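You operate a simulated robot arm through the tools that you are given. There is no shell and no other tool. Be economical: measure what you need, move in short steps, check, and stop when the job is done.

You are at the controls of a simulated robot arm. One attempt, no reset.

JOB
Latch the sample door, light the box and seal the edge that leaks.
Fine: where light shows, wind that edge's seal screw in till it is dark; stop there or soon after, a crushed seal fails; leave the other screws; box lamp off at the end; touch nothing else on the fixture.
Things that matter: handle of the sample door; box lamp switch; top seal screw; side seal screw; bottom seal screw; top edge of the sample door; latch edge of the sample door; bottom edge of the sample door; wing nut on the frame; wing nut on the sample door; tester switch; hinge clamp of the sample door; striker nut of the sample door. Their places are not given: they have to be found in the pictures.

The check looks at the end state, three seconds after you hand in, the way a careful person would. Anything else that was tipped, shoved, dropped, spilled or broken makes it a failure. Lids that push on must go on centred and level and be pressed home; caps that screw on are set level and turned clockwise until they are tight.

ROBOT AND FRAMES
A 6-joint arm with a two-finger parallel gripper, fixed in place. Base frame: the origin is at the foot of the arm, x ahead of it, y to its left, z up. Lengths are in cm, angles in degrees, forces in N, time in s.
Its first joint turns from -66.0 to 66.0 degrees. Payload 2.7 kg.
Tool frame: the origin (TCP) lies between the finger pads and is the grasp point; the fingertips stand 2.3 cm ahead of it; z points along the fingers, y is the line along which they close. The gripper opens to 9.4 cm. The fingers are 3.8 cm wide and 1 cm thick; the gripper's body (5.4 by 9.6 cm) begins 3.9 cm behind the TCP.
Orientation is that of the tool frame in the base frame, as a unit quaternion [x, y, z, w]. With the fingers straight down and closing along the base's y, the tool's x points along the base's -x, its y along +y and its z along -z.

CONTROLS
- The arm moves only by the tool move_arm. Its argument "series" is a list of rows, each an object of numbers (a shift or turn left out is 0, a gripper value left out holds the last): "dx", "dy", "dz": the shift along the base's x, y, z in cm; "ax", "ay", "az": the turn, a rotation vector about the base's x, y, z in rad; "fingers": the opening in per cent of the stroke, from 0 (shut) to 100 (fully open). In form: [{"dx": .., "dy": .., "dz": .., "ax": .., "ay": .., "az": .., "fingers": ..}, ...]. A call has 1 to 8 rows; each row shifts and turns the commanded pose from where the row before left it. Each row takes 0.2 s and may step no farther than 5 cm and 8.6 degrees from the row before; otherwise, or with a gripper value out of range, the whole call is refused. A pose out of reach is approached as far as the arm can. The call stops where the force on the tool passes 90 N (or 10 N more than at its start, if that is more) or the arm is blocked; 0.2 s more then pass. The fingers move at their own pace (about 4.5 cm/s each) and stop on an object; they squeeze with about 21 N. The grip force told is the motor's: it shows also when the fingers shut on nothing. Time passes only in rows, and 0.2 s behind the last, so rows that do not move let the fingers close. The reply holds the time, the measured pose of the TCP, the force on the tool along the base axes, the opening and the grip force, in the units named above and with some noise.
- Cameras (640 x 400 px; columns grow to the right, rows downward): "scene" is fixed at [9.41, -44.59, 141.26]; the picture's right is [0.60, -0.80, 0.00], its down [-0.37, -0.28, -0.88] and it looks along [0.71, 0.53, -0.47] (base axes); focal length 268 px, centre (320, 200). "wrist" rides on the gripper at [8.6, 1.6, -7.4] in the tool frame; the picture's right is [-0.18, 0.98, 0.00], its down [-0.58, -0.11, -0.81] and it looks along [-0.79, -0.15, 0.59] (tool axes); focal length 243 px, centre (320, 200).
- snapshot(camera): a new picture of that camera. It takes no simulated time.
- point_at(camera, pixels): for up to 12 pixels [column, row] of the newest picture of that camera ("zoom" is the newest enlarged one), the place [x, y, z] in the base frame of the surface seen there, good to about 0.3 cm. It takes no simulated time.
- zoom(camera, box): a new picture of the part [left, top, right, bottom] of that camera's present view, enlarged. It takes no simulated time.
- sign_off(): hands the job in; it is judged then, once.

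Keep the steps short. Do not move on a guess: measure, check each grasp and each placing, and mend mistakes. In all there are 80 turns and 46 pictures (those below and enlarged ones count). Leave the gripper open and the arm clear of the work at the hand-in unless told otherwise, and finish with a single line.

The tools are called after ">>>" as a command line: name --argument value ..., lists and objects as JSON in quotes. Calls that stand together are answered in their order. move_arm: Moves the arm, as the interface text tells. Its arguments: {"type":"object","properties":{"series":{"type":"array"}},"required":["series"]} The other tools are called the same way: snapshot (camera) takes a picture; point_at (camera, pixels) gives the place of the surface under pixels of a picture; zoom (camera, box) takes an enlarged picture of a part of a camera's view; sign_off () hands the job in.

At the start:

```text
time_s: 0.0
tool_pos: [35.67, -0.66, 131.14]
tool_rot: [0.0, 1.0, 0.0, 0.0]
wrist_force: [1.0, 0.5, 1.1]
opening: 9.4
grip_force: 0.0
```

scene: 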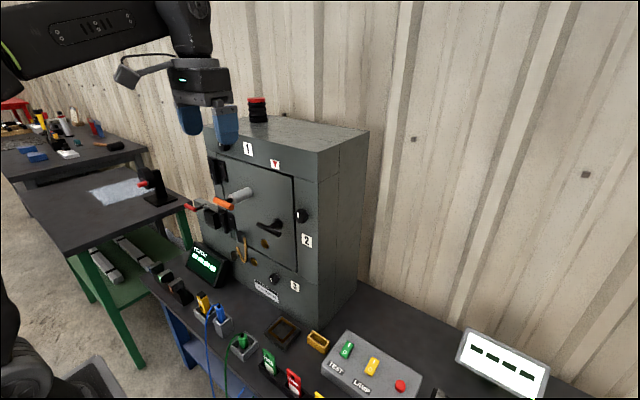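
wrist: 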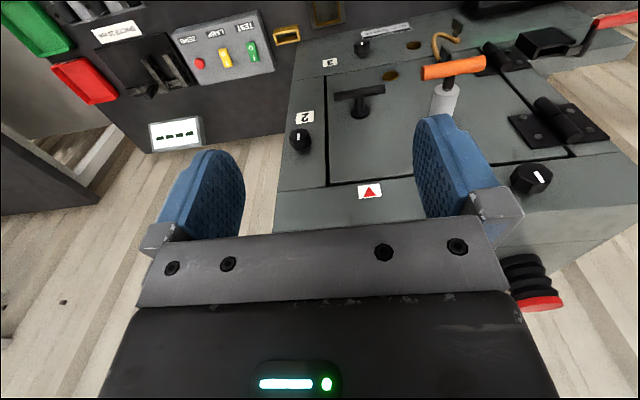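

I see a grey box with a door, screws numbered 1, 2 and 3, and a panel with TEST, LAMP and red switches. I'll enlarge both areas first.

>>> zoom --camera "scene" --box '[180, 110, 380, 310]'

>>> zoom --camera "scene" --box '[250, 300, 570, 400]'

>>> zoom --camera "wrist" --box '[260, 10, 620, 230]'

```text
2.00 times, centred on (280, 210) of scene
```

zoom: 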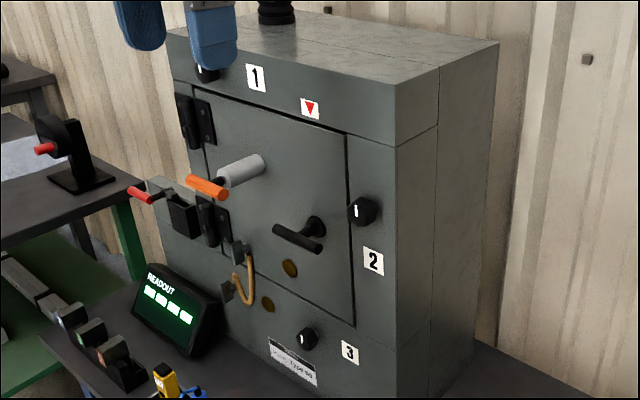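

```text
2.00 times, centred on (410, 350) of scene
```

zoom: 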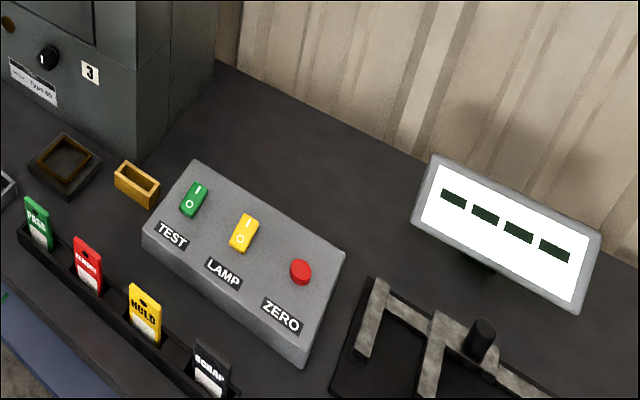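

```text
1.78 times, centred on (440, 120) of wrist
```

zoom: 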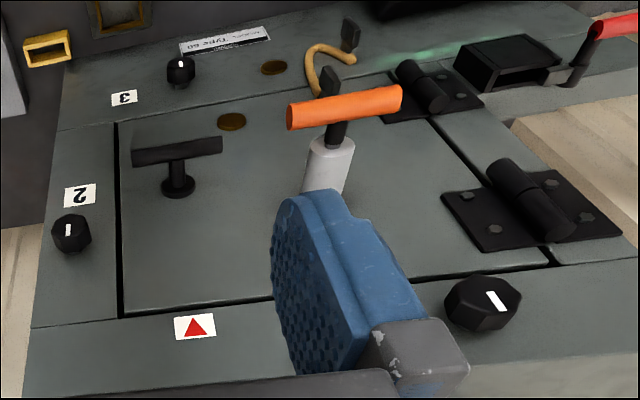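

The door faces -x, with its hinges on the +y side and the T-handle on the -y side. Next I'll measure the main parts in the scene and wrist pictures.

>>> point_at --camera "scene" --pixels '[[259, 225], [279, 234], [277, 222], [300, 216], [273, 279], [290, 200], [240, 230], [296, 268], [310, 215], [232, 206], [215, 203], [283, 155]]'

>>> point_at --camera "wrist" --pixels '[[342, 97], [381, 90], [361, 110], [299, 140], [361, 47], [530, 178], [253, 52], [225, 57], [199, 64], [430, 73], [480, 62], [446, 100]]'

>>> point_at --camera "scene" --pixels '[[346, 350], [372, 366], [400, 386], [348, 345], [345, 354], [374, 360], [370, 370], [360, 355], [325, 275], [300, 180], [220, 158], [333, 320]]'

```text
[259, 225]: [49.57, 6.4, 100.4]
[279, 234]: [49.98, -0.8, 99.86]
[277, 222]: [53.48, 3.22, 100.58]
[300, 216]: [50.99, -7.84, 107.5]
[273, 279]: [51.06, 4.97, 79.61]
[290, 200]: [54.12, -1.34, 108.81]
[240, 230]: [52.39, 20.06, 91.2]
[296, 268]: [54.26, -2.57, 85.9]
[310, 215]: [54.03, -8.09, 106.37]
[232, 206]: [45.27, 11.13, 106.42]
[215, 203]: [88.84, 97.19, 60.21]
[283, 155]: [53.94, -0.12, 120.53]
```

```text
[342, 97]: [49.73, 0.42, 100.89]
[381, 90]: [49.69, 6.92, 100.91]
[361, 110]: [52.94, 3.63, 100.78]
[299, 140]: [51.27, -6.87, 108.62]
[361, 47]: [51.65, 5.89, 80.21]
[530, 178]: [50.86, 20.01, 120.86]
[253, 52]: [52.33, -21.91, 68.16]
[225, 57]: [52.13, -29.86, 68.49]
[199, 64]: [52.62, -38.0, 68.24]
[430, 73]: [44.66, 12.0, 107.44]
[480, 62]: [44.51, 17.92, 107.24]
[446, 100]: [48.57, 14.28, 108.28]
```

```text
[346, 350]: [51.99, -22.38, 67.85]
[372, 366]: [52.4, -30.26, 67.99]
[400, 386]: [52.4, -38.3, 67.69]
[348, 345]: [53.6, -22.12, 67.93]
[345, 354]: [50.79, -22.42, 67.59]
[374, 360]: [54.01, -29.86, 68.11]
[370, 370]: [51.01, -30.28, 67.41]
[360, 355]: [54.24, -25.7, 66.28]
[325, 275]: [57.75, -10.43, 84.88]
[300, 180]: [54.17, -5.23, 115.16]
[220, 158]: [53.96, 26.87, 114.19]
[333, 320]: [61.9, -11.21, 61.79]
```

I need a finer look at the handle and the orange part to work out which latches the door, and at whether the door is flush.

>>> zoom --camera "scene" --box '[200, 180, 300, 242]'

>>> zoom --camera "wrist" --box '[320, 30, 480, 130]'

```text
6.40 times, centred on (250, 211) of scene
```

zoom: 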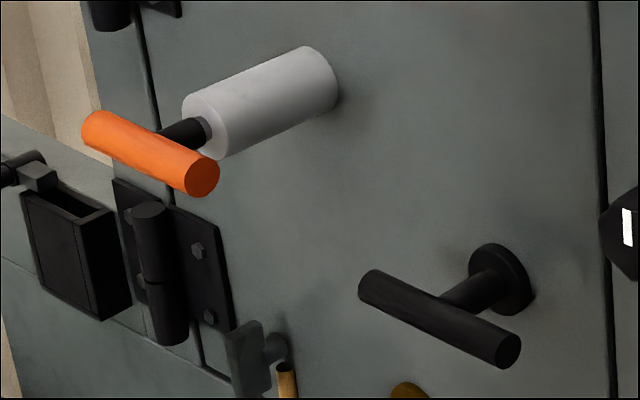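

```text
4.00 times, centred on (400, 80) of wrist
```

zoom: 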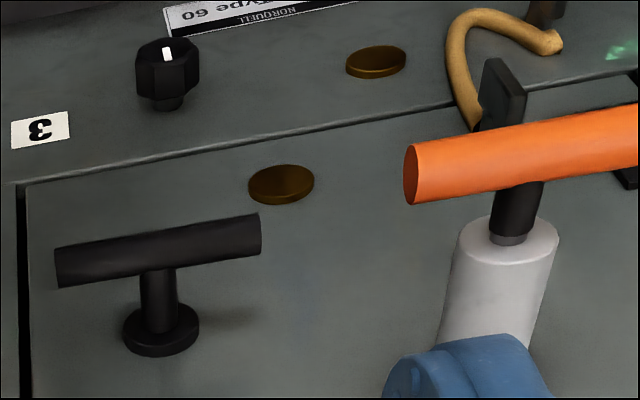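

The black T-bar at x≈49.6, y 0.4–6.9, z≈100.7 is the door handle; its pivot is at y≈3.6. I'll swing the tool to point forward (+x), staying well back from the box.

>>> move_arm --series '[{"ay": -0.1428, "dz": -2}, {"ay": -0.1428, "dz": -2}, {"ay": -0.1428, "dz": -2}, {"ay": -0.1428, "dz": -2}, {"ay": -0.1428, "dz": -2}, {"ay": -0.1428, "dz": -2}, {"ay": -0.1428, "dz": -2}, {"ay": -0.1428, "dz": -2}]'

>>> move_arm --series '[{"ay": -0.1428, "dz": -2}, {"ay": -0.1428, "dz": -2}, {"ay": -0.1428, "dz": -2}, {"ax": -0.1428, "dz": -2, "dy": 1}, {"ax": -0.1428, "dz": -2, "dy": 1}, {"ax": -0.1428, "dz": -2, "dy": 1}, {"ax": -0.1428, "dz": -2, "dy": 1.3}, {"ax": -0.1428}]'

>>> move_arm --series '[{"ax": -0.1428}, {"ax": -0.1428}, {"ax": -0.1428}, {"ax": -0.1428}, {"ax": -0.1428}, {"ax": -0.1428}, {}]'

```text
time_s: 1.8
tool_pos: [35.48, 0.15, 117.34]
tool_rot: [0.005, 0.868, -0.007, 0.497]
wrist_force: [0.4, 0.5, 0.4]
opening: 9.4
grip_force: 0.1
out of reach, approached as far as the arm can: row 8
```

```text
time_s: 3.6
tool_pos: [39.81, 10.17, 106.14]
tool_rot: [-0.203, 0.715, -0.295, 0.601]
wrist_force: [-0.8, 0.3, -0.2]
opening: 9.39
grip_force: 0.0
out of reach, approached as far as the arm can: row 1, 2, 3, 4, 5
```

```text
time_s: 5.2
tool_pos: [39.74, 10.09, 106.19]
tool_rot: [0.434, -0.529, 0.564, -0.463]
wrist_force: [0.0, 0.7, 0.3]
opening: 9.43
grip_force: 0.0
```

Some rows were out of reach, because the arm was too folded. The tool is now at (39.7, 10.1, 106.2), yawed about -11° and pitched up about 4°. I'll correct the angles and move toward a point in front of the handle, keeping x≈40.

>>> move_arm --series '[{"dy": -2}, {"dy": -2, "dz": -1.5}, {"dy": -1.5, "dz": -2, "az": 0.1}, {"dy": -1, "dz": -2, "az": 0.097}, {"ay": 0.064}, {}]'

>>> snapshot --camera "scene"

>>> snapshot --camera "wrist"

```text
time_s: 6.6
tool_pos: [39.67, 11.08, 100.72]
tool_rot: [-0.5, 0.501, -0.5, 0.499]
wrist_force: [0.2, 0.6, -0.1]
opening: 9.39
grip_force: 0.1
out of reach, approached as far as the arm can: row 1, 2, 3, 4, 5
```

```text
38 pictures are left
```

scene: 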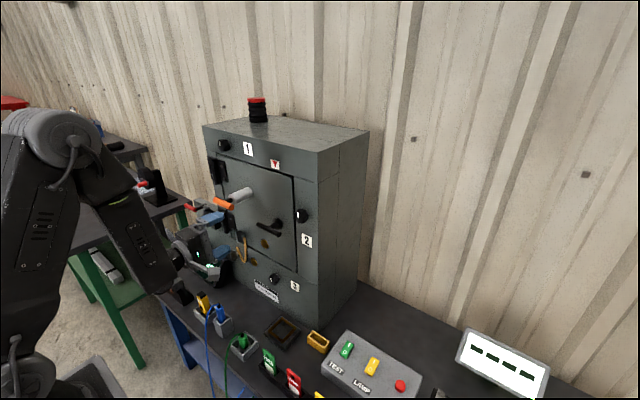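

```text
37 pictures are left
```

wrist: 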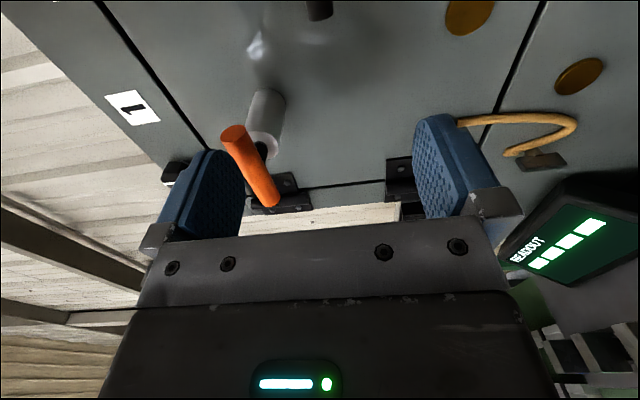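

The orientation is right now, but a small radius is out of reach. I'll narrow the fingers to 50% so they stay below the orange knob (z≈107), then go diagonally forward to y≈3.6.

>>> move_arm --series '[{"fingers": 50}, {"fingers": 50, "dx": 0.5}, {"dx": 1, "dy": -1.5}, {"dx": 1, "dy": -2}, {"dx": 0.5, "dy": -2}, {"dx": 0.3, "dy": -1.9}, {}]'

>>> snapshot --camera "wrist"

```text
time_s: 8.2
tool_pos: [40.71, 11.36, 100.72]
tool_rot: [-0.499, 0.502, -0.501, 0.499]
wrist_force: [0.2, -0.2, -0.2]
opening: 4.7
grip_force: 0.1
out of reach, approached as far as the arm can: row 3, 4, 5, 6
```

```text
36 pictures are left
```

wrist: 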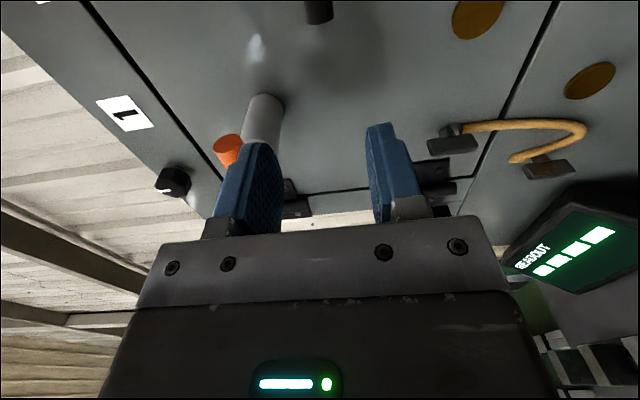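

The fingers are clear below the orange knob. To see whether radius is what's stopping it, I'll go forward first and then slide in -y.

>>> move_arm --series '[{"dx": 1.5, "dz": -0.3}, {"dx": 1.5}, {"dy": -1}, {"dy": -1}, {"dy": -1}, {}]'

```text
time_s: 9.6
tool_pos: [43.06, 11.95, 100.51]
tool_rot: [-0.499, 0.501, -0.501, 0.499]
wrist_force: [0.0, 0.1, 0.2]
opening: 4.7
grip_force: 0.1
out of reach, approached as far as the arm can: row 1, 3, 4, 5
```

The stuck positions lie on a line at azimuth ≈14°, which points to a wrist limit on how the tool yaw sits relative to the arm plane. With the tool yawed about -13° the handle should be reachable, and that yaw is harmless when gripping a horizontal bar. I'll back out, yaw and slide to y≈5.

>>> move_arm --series '[{"dx": -1, "az": -0.12}, {"az": -0.11}, {"dy": -1.5}, {"dy": -2}, {"dy": -2}, {"dy": -1.5}, {}]'

>>> snapshot --camera "wrist"

```text
time_s: 11.2
tool_pos: [41.92, 5.03, 100.73]
tool_rot: [0.44, -0.553, 0.554, -0.44]
wrist_force: [-0.1, -0.6, -0.4]
opening: 4.72
grip_force: 0.0
```

```text
35 pictures are left
```

wrist: 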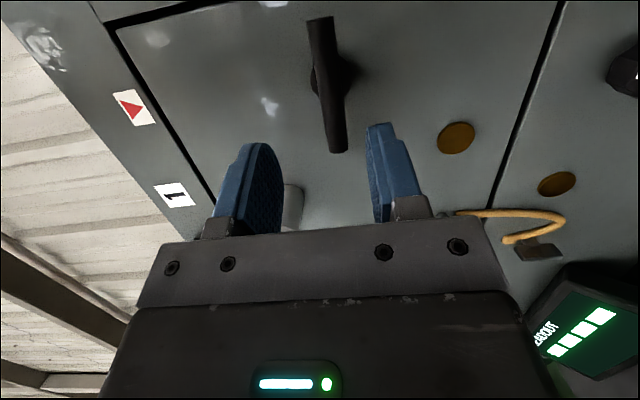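

That worked: the tool is at (41.9, 5.0, 100.7). The handle bar is visible at (320,20)–(338,150), so I'll measure it again.

>>> point_at --camera "wrist" --pixels '[[320, 22], [329, 85], [338, 147], [352, 75], [316, 75], [345, 105], [290, 200], [220, 100], [150, 60]]'

```text
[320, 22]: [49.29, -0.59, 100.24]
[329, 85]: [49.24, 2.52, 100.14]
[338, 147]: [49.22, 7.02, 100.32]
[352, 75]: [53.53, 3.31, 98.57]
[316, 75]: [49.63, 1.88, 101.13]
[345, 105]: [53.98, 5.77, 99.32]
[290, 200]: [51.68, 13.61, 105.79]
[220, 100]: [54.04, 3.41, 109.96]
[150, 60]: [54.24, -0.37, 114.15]
```

The bar's centre is about (50.0, 3.3, 100.4). I'll advance onto it in small steps and close.

>>> move_arm --series '[{"dx": 2, "dy": -0.5, "dz": -0.1}, {"dx": 2, "dy": -0.5, "dz": -0.1}, {"dx": 2, "dy": -0.5, "dz": -0.1}, {"dx": 1.7, "dy": -0.2}, {}, {"fingers": 0}, {}, {}]'

>>> snapshot --camera "wrist"

```text
time_s: 13.0
tool_pos: [49.46, 3.36, 99.95]
tool_rot: [-0.443, 0.556, -0.552, 0.437]
wrist_force: [1.9, 1.1, -20.6]
opening: 1.59
grip_force: 44.8
```

```text
34 pictures are left
```

wrist: 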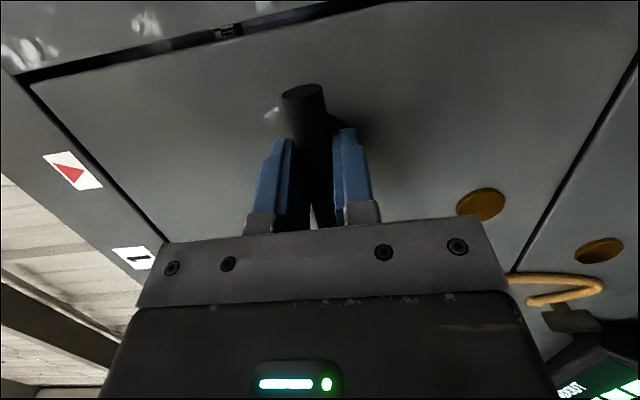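

The grip holds (1.59 cm, 45 N). I'll relieve the vertical load and try a small clockwise turn about the tool axis to feel which way the handle goes.

>>> move_arm --series '[{"dz": -0.35}, {}, {"ax": 0.087, "ay": -0.02}, {"ax": 0.087, "ay": -0.02}, {}]'

```text
time_s: 14.2
tool_pos: [49.54, 3.36, 99.91]
tool_rot: [-0.389, 0.591, -0.512, 0.488]
wrist_force: [-18.9, 3.3, -0.3]
opening: 1.62
grip_force: 45.4
```

The tool turned 10° with little resistance. I'll go on another 25° and look.

>>> move_arm --series '[{"ax": 0.107, "ay": -0.025}, {"ax": 0.107, "ay": -0.025}, {"ax": 0.107, "ay": -0.025}, {"ax": 0.107, "ay": -0.025}, {}]'

>>> snapshot --camera "wrist"

>>> zoom --camera "scene" --box '[200, 130, 330, 300]'

```text
time_s: 15.4
tool_pos: [49.66, 3.4, 99.82]
tool_rot: [-0.252, 0.663, -0.391, 0.587]
wrist_force: [-10.5, 8.9, -13.7]
opening: 1.8
grip_force: 45.3
```

```text
33 pictures are left
```

wrist: 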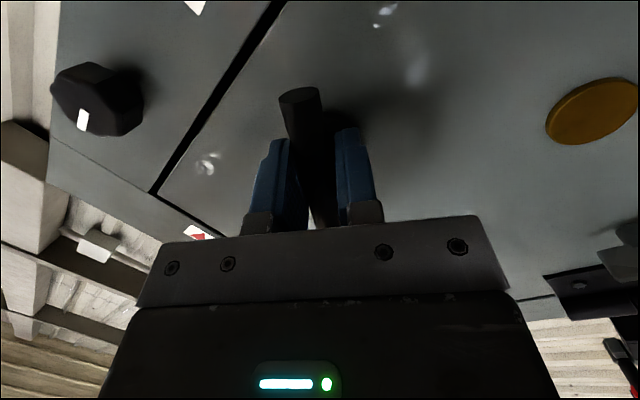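

```text
2.35 times, centred on (265, 215) of scene
```

zoom: 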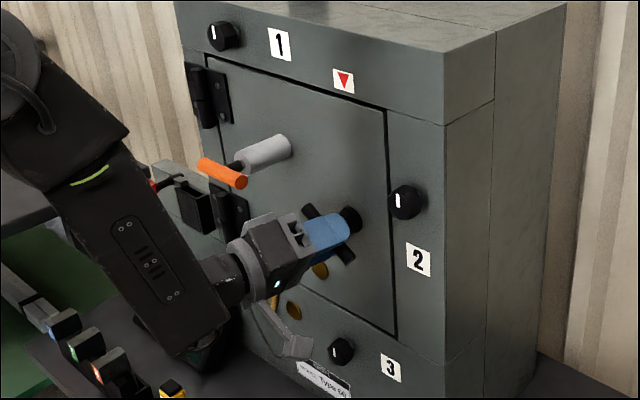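

The handle is following; it's diagonal in the scene picture. I'll continue clockwise.

>>> move_arm --series '[{"ax": 0.107, "ay": -0.025}, {"ax": 0.107, "ay": -0.025}, {"ax": 0.107, "ay": -0.025}, {"ax": 0.107, "ay": -0.025}, {}]'

>>> move_arm --series '[{"ax": 0.107, "ay": -0.025}, {"ax": 0.107, "ay": -0.025}, {"ax": 0.107, "ay": -0.025}, {}]'

>>> zoom --camera "scene" --box '[200, 170, 330, 260]'

```text
time_s: 16.6
tool_pos: [49.54, 3.5, 99.7]
tool_rot: [-0.104, 0.704, -0.253, 0.655]
wrist_force: [-2.2, 19.0, -23.3]
opening: 1.95
grip_force: 44.7
```

```text
time_s: 17.6
tool_pos: [49.59, 3.72, 99.69]
tool_rot: [0.011, 0.711, -0.14, 0.689]
wrist_force: [-3.3, 26.3, -23.7]
opening: 1.98
grip_force: 45.0
```

```text
4.44 times, centred on (265, 215) of scene
```

zoom: 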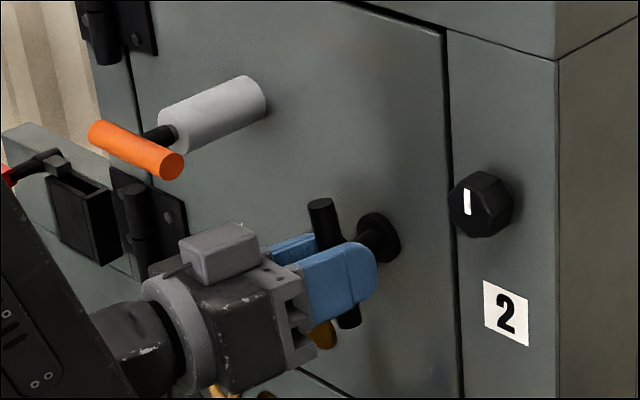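

The handle is close to vertical, at about 80°. I'll ease the side load and turn a little farther to the stop.

>>> move_arm --series '[{"dy": 0.3, "dz": -0.2}, {"ax": 0.1, "ay": -0.024}, {"ax": 0.1, "ay": -0.024}, {"ax": 0.05, "ay": -0.012}, {}]'

>>> snapshot --camera "wrist"

```text
time_s: 18.8
tool_pos: [49.63, 3.82, 99.63]
tool_rot: [0.069, 0.707, -0.097, 0.697]
wrist_force: [-20.7, 4.8, -19.1]
opening: 2.04
grip_force: 44.3
out of reach, approached as far as the arm can: row 3, 4
```

```text
30 pictures are left
```

wrist: 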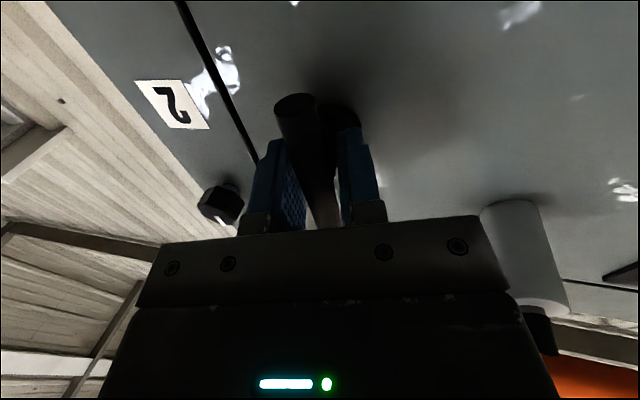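

The arm has reached its roll limit near 87°. I'll release, back straight out along the tool axis and check the handle's angle.

>>> move_arm --series '[{"fingers": 50}, {}, {}, {"dx": -2, "dy": 0.46}, {"dx": -2, "dy": 0.46}, {"dx": -2, "dy": 0.46}, {}]'

>>> zoom --camera "scene" --box '[230, 180, 330, 242]'

>>> snapshot --camera "wrist"

```text
time_s: 20.4
tool_pos: [44.56, 5.83, 101.07]
tool_rot: [0.066, 0.705, -0.1, 0.699]
wrist_force: [-0.4, 0.7, 0.0]
opening: 4.72
grip_force: 0.0
out of reach, approached as far as the arm can: row 5, 6
```

```text
6.40 times, centred on (280, 211) of scene
```

zoom: 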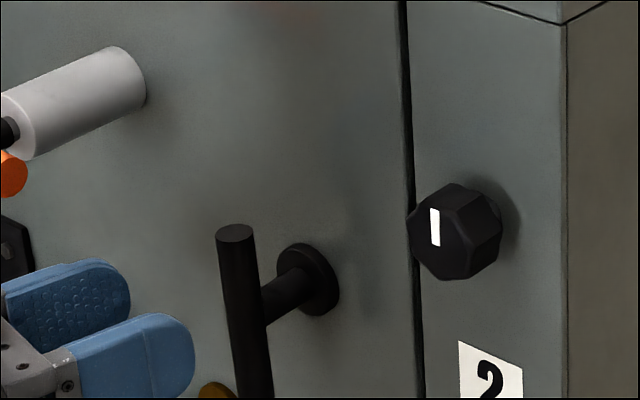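

```text
28 pictures are left
```

wrist: 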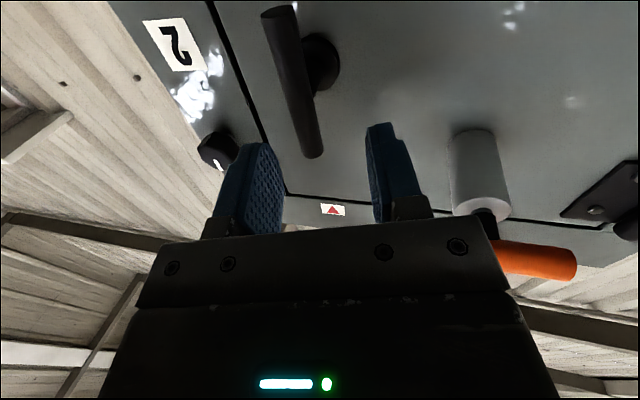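

I'll measure both ends of the bar to get its true angle.

>>> point_at --camera "wrist" --pixels '[[281, 25], [290, 60], [298, 95], [307, 135], [313, 150], [255, 75], [240, 75], [270, 130], [245, 132]]'

>>> point_at --camera "zoom" --pixels '[[236, 236], [240, 280], [255, 370], [385, 100], [430, 100], [390, 300], [430, 300]]'

```text
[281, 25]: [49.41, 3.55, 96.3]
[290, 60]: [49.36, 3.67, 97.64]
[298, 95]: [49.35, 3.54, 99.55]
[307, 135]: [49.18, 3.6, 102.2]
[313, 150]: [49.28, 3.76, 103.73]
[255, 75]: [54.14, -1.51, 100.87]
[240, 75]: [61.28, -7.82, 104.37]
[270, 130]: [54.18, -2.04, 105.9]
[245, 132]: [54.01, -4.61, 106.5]
```

```text
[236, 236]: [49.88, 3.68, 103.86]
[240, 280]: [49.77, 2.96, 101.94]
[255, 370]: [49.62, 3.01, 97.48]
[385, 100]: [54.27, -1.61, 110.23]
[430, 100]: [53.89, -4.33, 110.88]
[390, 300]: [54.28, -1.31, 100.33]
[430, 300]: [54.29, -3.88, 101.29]
```

The bar is vertical now (y≈3.6 at both ends), so the handle is turned a full 90° and the latch-edge gap looks tight. Next is the lamp. I'll back off and bring the tool toward pointing down while moving to -y.

>>> move_arm --series '[{"ax": 0.032, "ay": 0.136, "dy": -1}, {"ax": 0.032, "ay": 0.136, "dx": -1, "dy": -2}, {"ax": 0.032, "ay": 0.136, "dx": -1, "dy": -2.5}, {"ax": 0.032, "ay": 0.136, "dx": -1, "dy": -3}, {"ax": 0.032, "ay": 0.136, "dy": -3}, {"ax": 0.032, "ay": 0.136, "dy": -3}, {"ax": 0.032, "ay": 0.136, "dy": -3, "fingers": 0}, {"ax": 0.032, "ay": 0.136, "dy": -3}]'

>>> snapshot --camera "scene"

```text
time_s: 22.2
tool_pos: [43.95, -7.34, 102.13]
tool_rot: [0.085, 0.944, -0.069, 0.311]
wrist_force: [-0.9, -2.1, -2.1]
opening: 0.0
grip_force: 5.5
out of reach, approached as far as the arm can: row 4, 5, 6, 7, 8
```

```text
27 pictures are left
```

scene: 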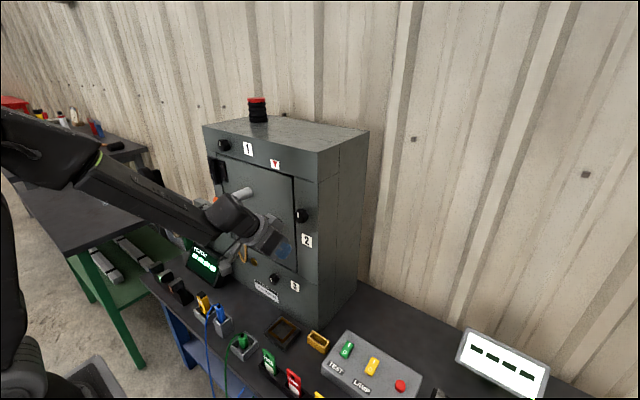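

The forearm is near the orange knob in the view, so I'll retreat from the box and upward before going on.

>>> move_arm --series '[{"dx": -2}, {"dx": -2, "dz": 1}, {"dx": -2, "dz": 2}, {"dx": -1, "dz": 2}, {}]'

>>> snapshot --camera "scene"

```text
time_s: 23.4
tool_pos: [37.16, -7.44, 107.1]
tool_rot: [0.098, 0.943, -0.065, 0.31]
wrist_force: [-0.2, 0.4, 0.7]
opening: 0.01
grip_force: 20.7
```

```text
26 pictures are left
```

scene: 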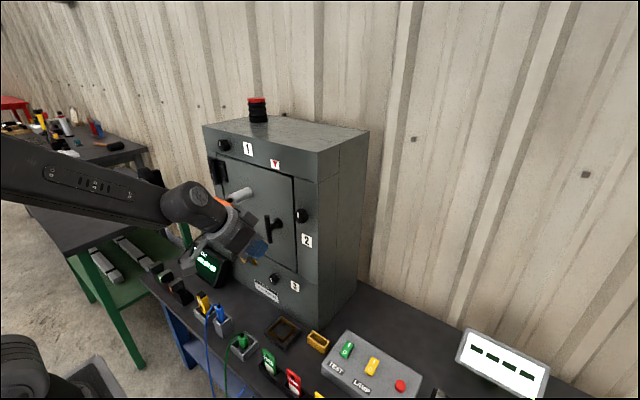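

Clear now. Before going to the panel I'll check the heights of the cards, the panel and the bench.

>>> point_at --camera "scene" --pixels '[[269, 352], [293, 372], [265, 373], [318, 334], [345, 338], [341, 358], [376, 358], [368, 374], [372, 366], [318, 396], [503, 340], [385, 330]]'

>>> zoom --camera "scene" --box '[325, 330, 425, 400]'

```text
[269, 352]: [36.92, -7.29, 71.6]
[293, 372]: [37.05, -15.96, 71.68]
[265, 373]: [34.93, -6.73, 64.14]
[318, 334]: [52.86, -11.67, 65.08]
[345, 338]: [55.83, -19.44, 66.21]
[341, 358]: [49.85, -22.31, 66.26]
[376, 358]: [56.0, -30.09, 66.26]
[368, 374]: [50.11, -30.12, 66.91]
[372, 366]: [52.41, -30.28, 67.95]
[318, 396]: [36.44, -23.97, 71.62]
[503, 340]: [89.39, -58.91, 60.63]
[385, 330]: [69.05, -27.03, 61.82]
```

```text
5.71 times, centred on (375, 365) of scene
```

zoom: 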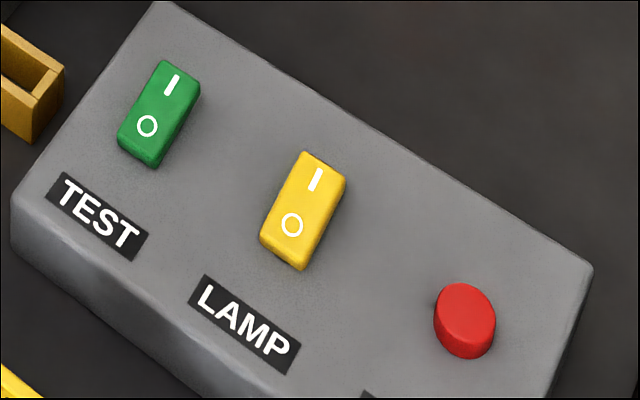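

The cards top out near z≈72 at x≈37, so a 20° tool tilt keeps the wrist camera clear. Now the rocker's own surface.

>>> point_at --camera "zoom" --pixels '[[315, 160], [325, 168], [315, 180], [303, 202], [292, 225], [282, 245], [330, 180], [268, 225], [300, 262], [360, 230], [240, 180]]'

>>> move_arm --series '[{"dy": -3, "dx": 1, "ax": 0.034, "ay": 0.145}, {"dy": -4, "dx": 1, "ax": 0.034, "ay": 0.145}, {"dy": -4, "dx": 2, "dz": -3}, {"dy": -4, "dx": 2, "dz": -3}, {"dy": -4, "dx": 2, "dz": -3}, {"dy": -3.5, "dx": 2, "dz": -3}, {}]'

```text
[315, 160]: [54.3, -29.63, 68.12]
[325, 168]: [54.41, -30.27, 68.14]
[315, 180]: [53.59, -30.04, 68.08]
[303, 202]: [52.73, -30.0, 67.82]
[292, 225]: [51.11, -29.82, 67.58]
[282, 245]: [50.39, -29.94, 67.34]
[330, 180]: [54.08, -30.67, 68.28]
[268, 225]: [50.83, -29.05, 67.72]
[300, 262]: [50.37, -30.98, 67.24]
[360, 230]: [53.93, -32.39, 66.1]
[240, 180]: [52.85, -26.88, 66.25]
```

```text
refused: row 3 steps farther than a row can; nothing moved
```

The I end is raised (68.2 against 67.3 at O), so the lamp is off and pressing I at about (53.9, -30.0) turns it on. I'll resend the approach with shorter rows.

>>> move_arm --series '[{"dy": -3, "dx": 1, "ax": 0.034, "ay": 0.145}, {"dy": -4, "dx": 1, "ax": 0.034, "ay": 0.145}, {"dy": -4, "dx": 2, "dz": -1}, {"dy": -4, "dx": 2, "dz": -1}, {"dy": -4, "dx": 2, "dz": -1}, {"dy": -3.5, "dx": 2, "dz": -2}, {}]'

```text
time_s: 25.0
tool_pos: [47.04, -30.05, 101.81]
tool_rot: [0.099, 0.98, -0.047, 0.166]
wrist_force: [-0.3, -0.4, -0.9]
opening: 0.0
grip_force: 20.6
```

Orientation is fine; the contact edge sits at TCP + (-1.0, 0, -2.8). I'll go to above the I end, TCP (54.9, -30.05, 76).

>>> move_arm --series '[{"dx": 1, "dz": -4.5}, {"dx": 1, "dz": -4.5}, {"dx": 1, "dz": -4.5}, {"dx": 2, "dz": -4}, {"dx": 2, "dz": -4}, {"dx": 0.9, "dz": -4}, {}]'

>>> snapshot --camera "wrist"

```text
time_s: 26.6
tool_pos: [55.04, -30.05, 76.69]
tool_rot: [0.099, 0.98, -0.048, 0.167]
wrist_force: [0.4, 0.6, -0.3]
opening: 0.0
grip_force: 21.7
```

```text
24 pictures are left
```

wrist: 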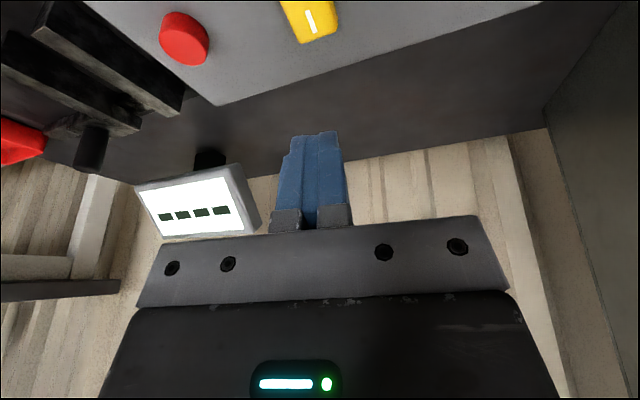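

Positioned well; the yellow rocker is in line with the fingers. I'll come down and press the I end gently.

>>> move_arm --series '[{"dz": -2.5}, {"dz": -2}, {"dz": -0.8}, {"dz": -0.5}, {"dz": -0.4}, {}]'

>>> zoom --camera "scene" --box '[325, 330, 425, 400]'

```text
time_s: 28.0
tool_pos: [54.98, -30.11, 70.63]
tool_rot: [0.099, 0.979, -0.048, 0.169]
wrist_force: [-1.0, 3.8, 15.1]
opening: 0.0
grip_force: 20.9
```

```text
5.71 times, centred on (375, 365) of scene
```

zoom: 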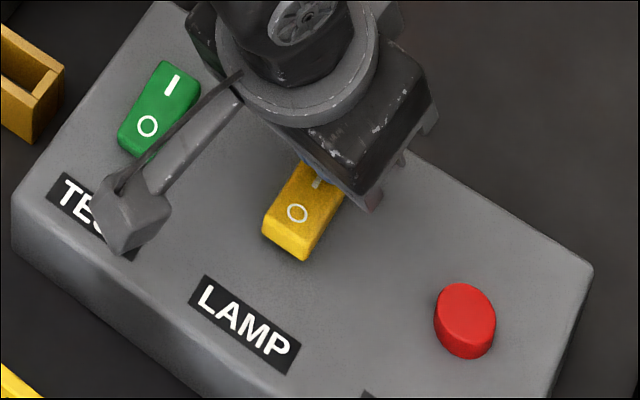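

The rocker has flipped and its O end is now raised. I'll lift and look at the door edges.

>>> move_arm --series '[{"dz": 2}, {"dz": 4}, {"dz": 4, "dx": -1}, {"dz": 4, "dx": -1}, {"dz": 4, "dx": -1}, {"dz": 4, "dx": -1}]'

>>> zoom --camera "scene" --box '[200, 110, 360, 310]'

```text
time_s: 29.4
tool_pos: [50.82, -30.03, 92.16]
tool_rot: [0.099, 0.98, -0.047, 0.165]
wrist_force: [1.2, -0.3, 0.0]
opening: 0.0
grip_force: 21.3
```

```text
2.00 times, centred on (280, 210) of scene
```

zoom: 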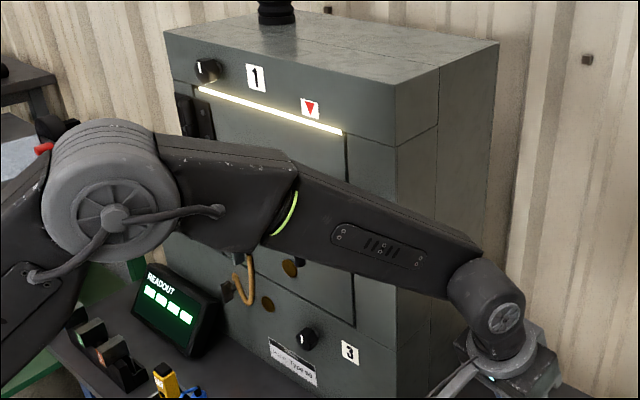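

Light shows along the top edge, so screw 1 is the one to wind. The latch edge is partly hidden for now. I'll retreat and travel to the front of screw 1 (≈(51, 20, 120.8)), keeping well back from the box.

>>> move_arm --series '[{"dx": -3, "dz": 3}, {"dx": -3, "dz": 3, "dy": 1}, {"dx": -2.5, "dz": 3, "dy": 3}, {"dx": -1.5, "dz": 3, "dy": 3.5}, {"dx": -1.5, "dz": 3, "dy": 3.5}, {"dz": 3, "dy": 4}, {"dz": 2, "dy": 4.5}, {"dz": 2, "dy": 4.5}]'

>>> move_arm --series '[{"dz": 1, "dy": 4.8}, {"dz": 1, "dy": 4.8}, {"dy": 5}, {"dy": 5}, {"dy": 4}, {"dy": 2}, {}]'

>>> snapshot --camera "wrist"

```text
time_s: 31.2
tool_pos: [39.5, -5.97, 114.51]
tool_rot: [0.1, 0.98, -0.047, 0.166]
wrist_force: [1.0, 0.3, -0.3]
opening: 0.02
grip_force: 20.8
```

```text
time_s: 32.8
tool_pos: [39.69, 19.44, 116.23]
tool_rot: [0.1, 0.98, -0.048, 0.166]
wrist_force: [0.0, -0.6, -0.2]
opening: 0.01
grip_force: 21.1
```

```text
21 pictures are left
```

wrist: 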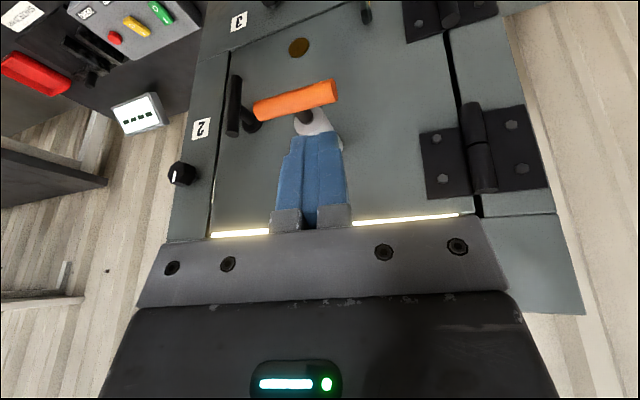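

Only the top edge is lit; the latch edge is dark. Now I'll pitch the tool forward in front of screw 1 with the fingers opening to 60%.

>>> move_arm --series '[{"ax": -0.03, "ay": -0.137, "dz": 0.6}, {"ax": -0.03, "ay": -0.137, "dz": 0.6}, {"ax": -0.03, "ay": -0.137, "dz": 0.6}, {"ax": -0.03, "ay": -0.137, "dz": 0.6}, {"ax": -0.03, "ay": -0.137, "dz": 0.6}, {"ax": -0.03, "ay": -0.137, "dz": 0.6}, {"ax": -0.03, "ay": -0.137, "dz": 0.6, "fingers": 60}, {"ax": -0.03, "ay": -0.137, "dz": 0.6}]'

```text
time_s: 34.6
tool_pos: [39.32, 19.55, 120.97]
tool_rot: [0.09, 0.737, -0.1, 0.662]
wrist_force: [-0.6, 0.5, 0.3]
opening: 5.08
grip_force: 0.0
```

Reached. I'll straighten the remaining 15° yaw and 6° pitch and look at the knob.

>>> move_arm --series '[{"az": 0.13}, {"az": 0.138}, {"ay": -0.103}, {}]'

>>> snapshot --camera "wrist"

```text
time_s: 35.6
tool_pos: [39.39, 19.61, 121.18]
tool_rot: [-0.009, 0.708, -0.011, 0.707]
wrist_force: [-0.3, 0.0, -0.2]
opening: 5.63
grip_force: 0.0
```

```text
20 pictures are left
```

wrist: 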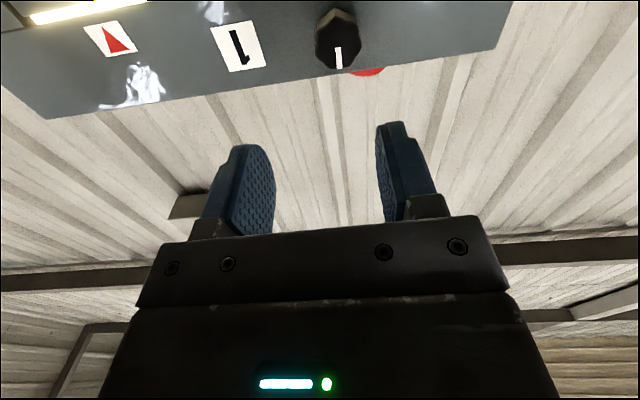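

The knob is at (338, 40) with its white mark vertical. Measuring it.

>>> point_at --camera "wrist" --pixels '[[338, 45], [338, 62], [320, 45], [357, 45], [337, 15], [328, 30], [348, 30], [365, 72], [300, 50], [335, 66]]'

>>> zoom --camera "scene" --box '[195, 120, 245, 170]'

```text
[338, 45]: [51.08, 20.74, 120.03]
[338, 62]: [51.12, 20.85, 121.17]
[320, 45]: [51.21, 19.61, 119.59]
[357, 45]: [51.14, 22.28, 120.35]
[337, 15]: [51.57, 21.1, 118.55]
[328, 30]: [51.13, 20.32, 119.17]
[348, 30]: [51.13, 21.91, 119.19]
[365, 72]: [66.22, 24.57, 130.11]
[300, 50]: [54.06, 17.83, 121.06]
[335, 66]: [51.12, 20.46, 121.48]
```

```text
8.00 times, centred on (220, 145) of scene
```

zoom: 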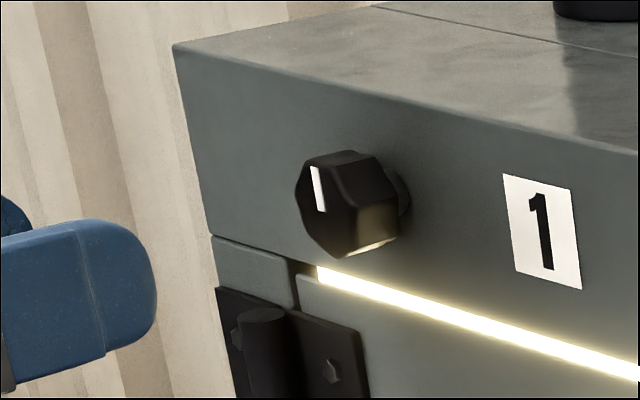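

The hex knob has its centre at y≈20.9, z≈120.05, front face at x≈51.1, and flats facing ±y. I'll wind the tool back by -120° (hex symmetry) in free air, to leave stroke for clockwise turning.

>>> move_arm --series '[{"ax": -0.14, "dy": 0.3}, {"ax": -0.14, "dy": 0.3}, {"ax": -0.14, "dy": 0.3}, {"ax": -0.14, "dy": 0.3}, {"ax": -0.14, "dy": 0.15, "dz": -0.3}, {"ax": -0.14, "dz": -0.3}, {"ax": -0.14, "dz": -0.3}, {"ax": -0.067}]'

>>> move_arm --series '[{"ax": -0.14}, {"ax": -0.14}, {"ax": -0.14}, {"ax": -0.14}, {"ax": -0.14}, {"ax": -0.14}, {"ax": -0.14}, {"ax": -0.067}]'

```text
time_s: 37.4
tool_pos: [39.39, 21.01, 120.3]
tool_rot: [-0.362, 0.607, -0.364, 0.607]
wrist_force: [0.1, 0.2, -0.1]
opening: 5.63
grip_force: 0.1
```

```text
time_s: 39.2
tool_pos: [39.45, 20.97, 120.38]
tool_rot: [0.617, -0.343, 0.619, -0.346]
wrist_force: [1.7, -0.2, -0.4]
opening: 5.64
grip_force: 0.0
```

Roll is -121°, reached fine. The lower finger may come near the upper hinge, so I'll measure that before advancing.

>>> point_at --camera "zoom" --pixels '[[262, 312], [250, 330], [283, 330], [330, 330], [305, 320], [332, 370], [225, 300], [240, 350], [350, 200], [345, 240], [400, 190]]'

```text
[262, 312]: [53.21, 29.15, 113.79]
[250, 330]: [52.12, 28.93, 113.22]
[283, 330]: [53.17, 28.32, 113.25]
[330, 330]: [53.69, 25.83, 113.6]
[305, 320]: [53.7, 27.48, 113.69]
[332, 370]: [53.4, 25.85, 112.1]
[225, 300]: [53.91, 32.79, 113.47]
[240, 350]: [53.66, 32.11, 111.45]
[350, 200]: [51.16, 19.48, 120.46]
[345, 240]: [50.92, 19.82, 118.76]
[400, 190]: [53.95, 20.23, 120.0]
```

The hinge tops out at z≈113.8 with y>25, so it's clear. Advancing onto the knob.

>>> move_arm --series '[{"dx": 2.5, "ax": 0.02, "dz": -0.2, "fingers": 50}, {"dx": 2.5}, {"dx": 2.5}, {"dx": 2}, {"dx": 1}, {"dx": 0.9}, {}]'

>>> zoom --camera "scene" --box '[195, 115, 259, 155]'

```text
time_s: 40.8
tool_pos: [50.74, 21.06, 120.21]
tool_rot: [0.613, -0.351, 0.614, -0.352]
wrist_force: [-0.6, 0.3, -0.7]
opening: 4.7
grip_force: 0.0
```

```text
10.00 times, centred on (227, 135) of scene
```

zoom: 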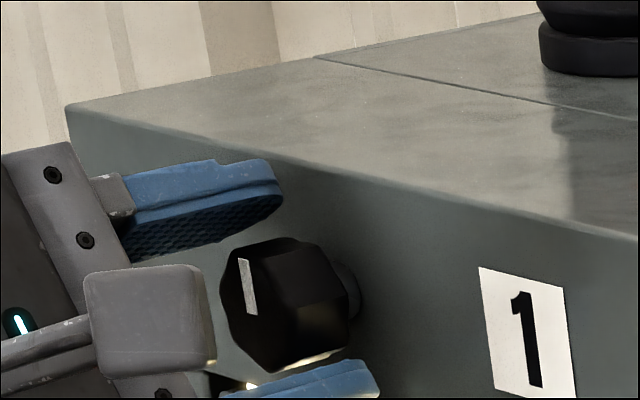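

The knob sits between the pads. Closing the grip.

>>> move_arm --series '[{"fingers": 0}, {}, {}, {}]'

```text
time_s: 41.8
tool_pos: [50.76, 20.9, 120.12]
tool_rot: [0.614, -0.352, 0.614, -0.35]
wrist_force: [-0.7, -6.5, -8.5]
opening: 3.4
grip_force: 45.0
```

Gripped at 3.4 cm. I'll turn clockwise 30° first and check the knob and the light.

>>> move_arm --series '[{"ax": 0.131}, {"ax": 0.131}, {"ax": 0.131}, {"ax": 0.131}, {}]'

>>> zoom --camera "scene" --box '[195, 115, 325, 196]'

```text
time_s: 43.0
tool_pos: [50.79, 20.81, 119.92]
tool_rot: [0.502, -0.499, 0.502, -0.498]
wrist_force: [-7.0, -10.5, -13.2]
opening: 3.42
grip_force: 45.2
```

```text
4.92 times, centred on (260, 156) of scene
```

zoom: 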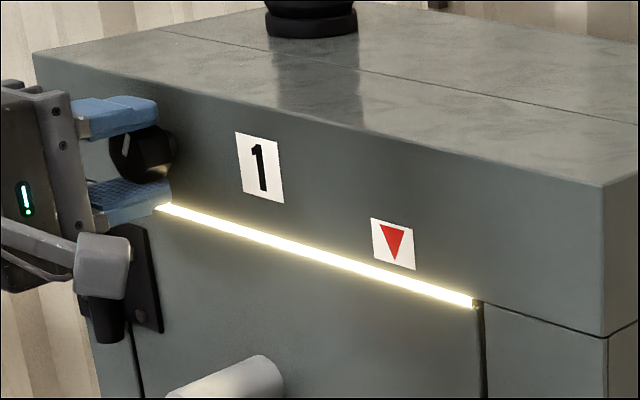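

The mark turned 30° with the gripper and the light is still strong. Another 45°.

>>> move_arm --series '[{"ax": 0.131}, {"ax": 0.131}, {"ax": 0.131}, {"ax": 0.131}, {"ax": 0.131}, {"ax": 0.131}, {}]'

>>> zoom --camera "scene" --box '[195, 115, 325, 196]'

```text
time_s: 44.6
tool_pos: [50.7, 20.97, 119.96]
tool_rot: [-0.273, 0.653, -0.272, 0.652]
wrist_force: [-13.0, -3.5, -13.6]
opening: 3.38
grip_force: 45.1
```

```text
4.92 times, centred on (260, 156) of scene
```

zoom: 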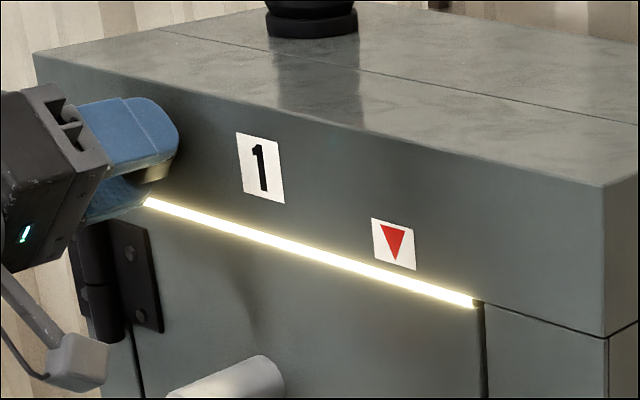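

No clear change yet at 75°. I'll continue another 60° toward the arm's roll limit.

>>> move_arm --series '[{"ax": 0.131}, {"ax": 0.131}, {"ax": 0.131}, {"ax": 0.131}, {"ax": 0.131}, {"ax": 0.131}, {"ax": 0.131}, {"ax": 0.131}]'

>>> zoom --camera "scene" --box '[195, 115, 325, 196]'

```text
time_s: 46.4
tool_pos: [50.79, 21.09, 119.9]
tool_rot: [0.091, 0.703, 0.09, 0.7]
wrist_force: [-9.3, 10.2, -17.7]
opening: 3.38
grip_force: 44.9
```

```text
4.92 times, centred on (260, 156) of scene
```

zoom: 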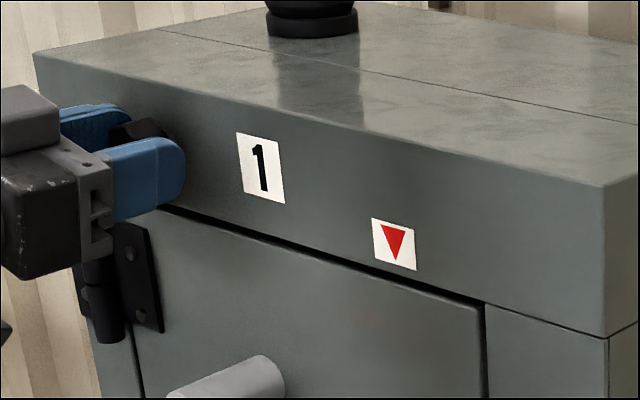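

The top edge is dark now, at 135° turned. I'll stop, open the fingers and back straight out.

>>> move_arm --series '[{"fingers": 55}, {}, {}, {"dx": -1.5}, {"dx": -2}, {"dx": -2.5}, {"dx": -2.5}, {"dx": -2}]'

>>> zoom --camera "scene" --box '[190, 115, 340, 305]'

>>> zoom --camera "scene" --box '[205, 125, 305, 188]'

```text
time_s: 48.2
tool_pos: [40.15, 21.01, 120.04]
tool_rot: [0.091, 0.702, 0.09, 0.7]
wrist_force: [-0.3, 0.0, -0.4]
opening: 5.17
grip_force: 0.0
```

```text
2.11 times, centred on (265, 210) of scene
```

zoom: 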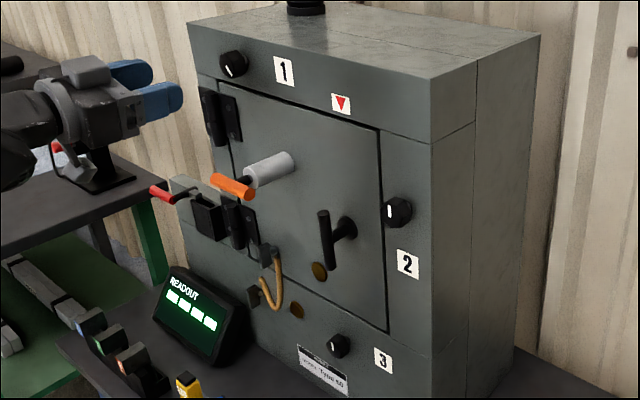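

```text
6.35 times, centred on (255, 156) of scene
```

zoom: 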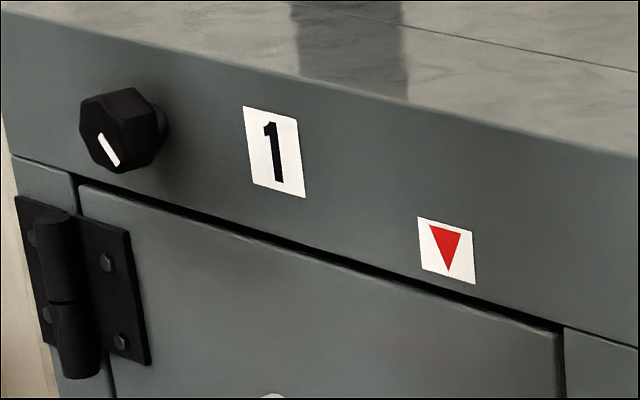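

All edges are dark with the lamp on. Now the lamp goes off: I'll undo the roll, pitch the tool down, close the fingers and travel back to the panel.

>>> move_arm --series '[{"ax": -0.13}, {"ax": -0.128, "ay": 0.0}, {"ay": 0.14, "fingers": 0}, {"ay": 0.14}, {"ay": 0.14}, {"ay": 0.14}, {"ay": 0.14}, {"ay": 0.14}]'

>>> move_arm --series '[{"ay": 0.14}, {"ay": 0.14}, {"ay": 0.1}, {"az": -0.14, "dy": -1}, {"az": -0.14, "dy": -3}, {"az": -0.07, "dy": -4}, {"dy": -4.5}, {"dy": -4.5}]'

```text
time_s: 50.0
tool_pos: [40.25, 21.07, 120.18]
tool_rot: [-0.001, 0.934, 0.0, 0.356]
wrist_force: [-1.0, -0.3, 0.6]
opening: 0.0
grip_force: 20.7
```

```text
time_s: 51.8
tool_pos: [40.42, 3.73, 120.17]
tool_rot: [0.17, 0.97, -0.032, 0.171]
wrist_force: [0.0, 0.2, 0.4]
opening: 0.01
grip_force: 21.3
```

Orientation is good; the contact edge is now at TCP + (-0.94, 0.31, -2.8). Heading for above the O end of the lamp rocker, TCP (51.6, -30.3, 76).

>>> move_arm --series '[{"dy": -4.5}, {"dy": -4.5, "dz": -1}, {"dy": -4.5, "dz": -1}, {"dy": -4.5, "dz": -2}, {"dy": -4, "dz": -2.5}, {"dy": -4, "dz": -2.5}, {"dy": -4, "dx": 1, "dz": -2.5}, {"dy": -4, "dx": 1.2, "dz": -2.5}]'

>>> move_arm --series '[{"dx": 1, "dz": -4.5}, {"dx": 1, "dz": -4.5}, {"dx": 1.5, "dz": -4.5}, {"dx": 1.5, "dz": -4.5}, {"dx": 2, "dz": -4}, {"dx": 2, "dz": -3}, {"dz": -4.2}, {}]'

>>> zoom --camera "scene" --box '[325, 330, 425, 400]'

```text
time_s: 53.6
tool_pos: [42.54, -30.15, 106.13]
tool_rot: [0.171, 0.97, -0.032, 0.171]
wrist_force: [0.0, 0.3, 0.5]
opening: 0.0
grip_force: 20.4
```

```text
time_s: 55.4
tool_pos: [51.5, -30.05, 76.85]
tool_rot: [0.171, 0.97, -0.032, 0.171]
wrist_force: [-0.2, 0.1, -0.2]
opening: 0.0
grip_force: 21.3
```

```text
5.71 times, centred on (375, 365) of scene
```

zoom: 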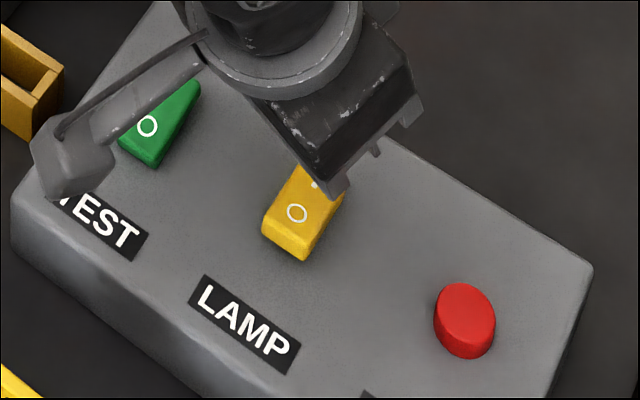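

The lamp rocker is still on with its O end raised, and the tool is above it (contact x≈50.6). Pressing down gently.

>>> move_arm --series '[{"dz": -2.5, "dx": 0.2, "dy": -0.25}, {"dz": -2}, {"dz": -0.8}, {"dz": -0.5}, {"dz": -0.5}, {}]'

>>> zoom --camera "scene" --box '[325, 330, 425, 400]'

```text
time_s: 56.8
tool_pos: [51.7, -30.37, 70.66]
tool_rot: [0.171, 0.97, -0.03, 0.171]
wrist_force: [-8.7, 6.9, 14.9]
opening: 0.01
grip_force: 21.0
```

```text
5.71 times, centred on (375, 365) of scene
```

zoom: 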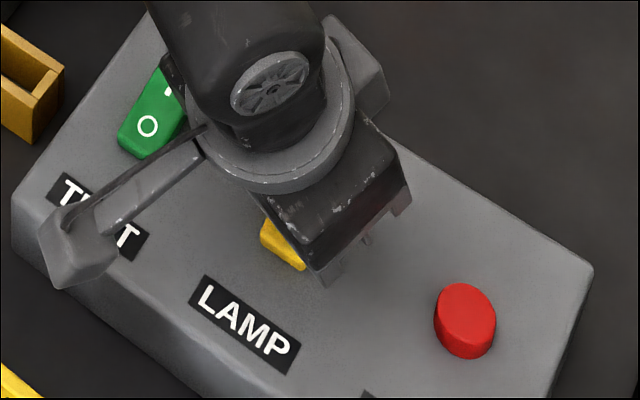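

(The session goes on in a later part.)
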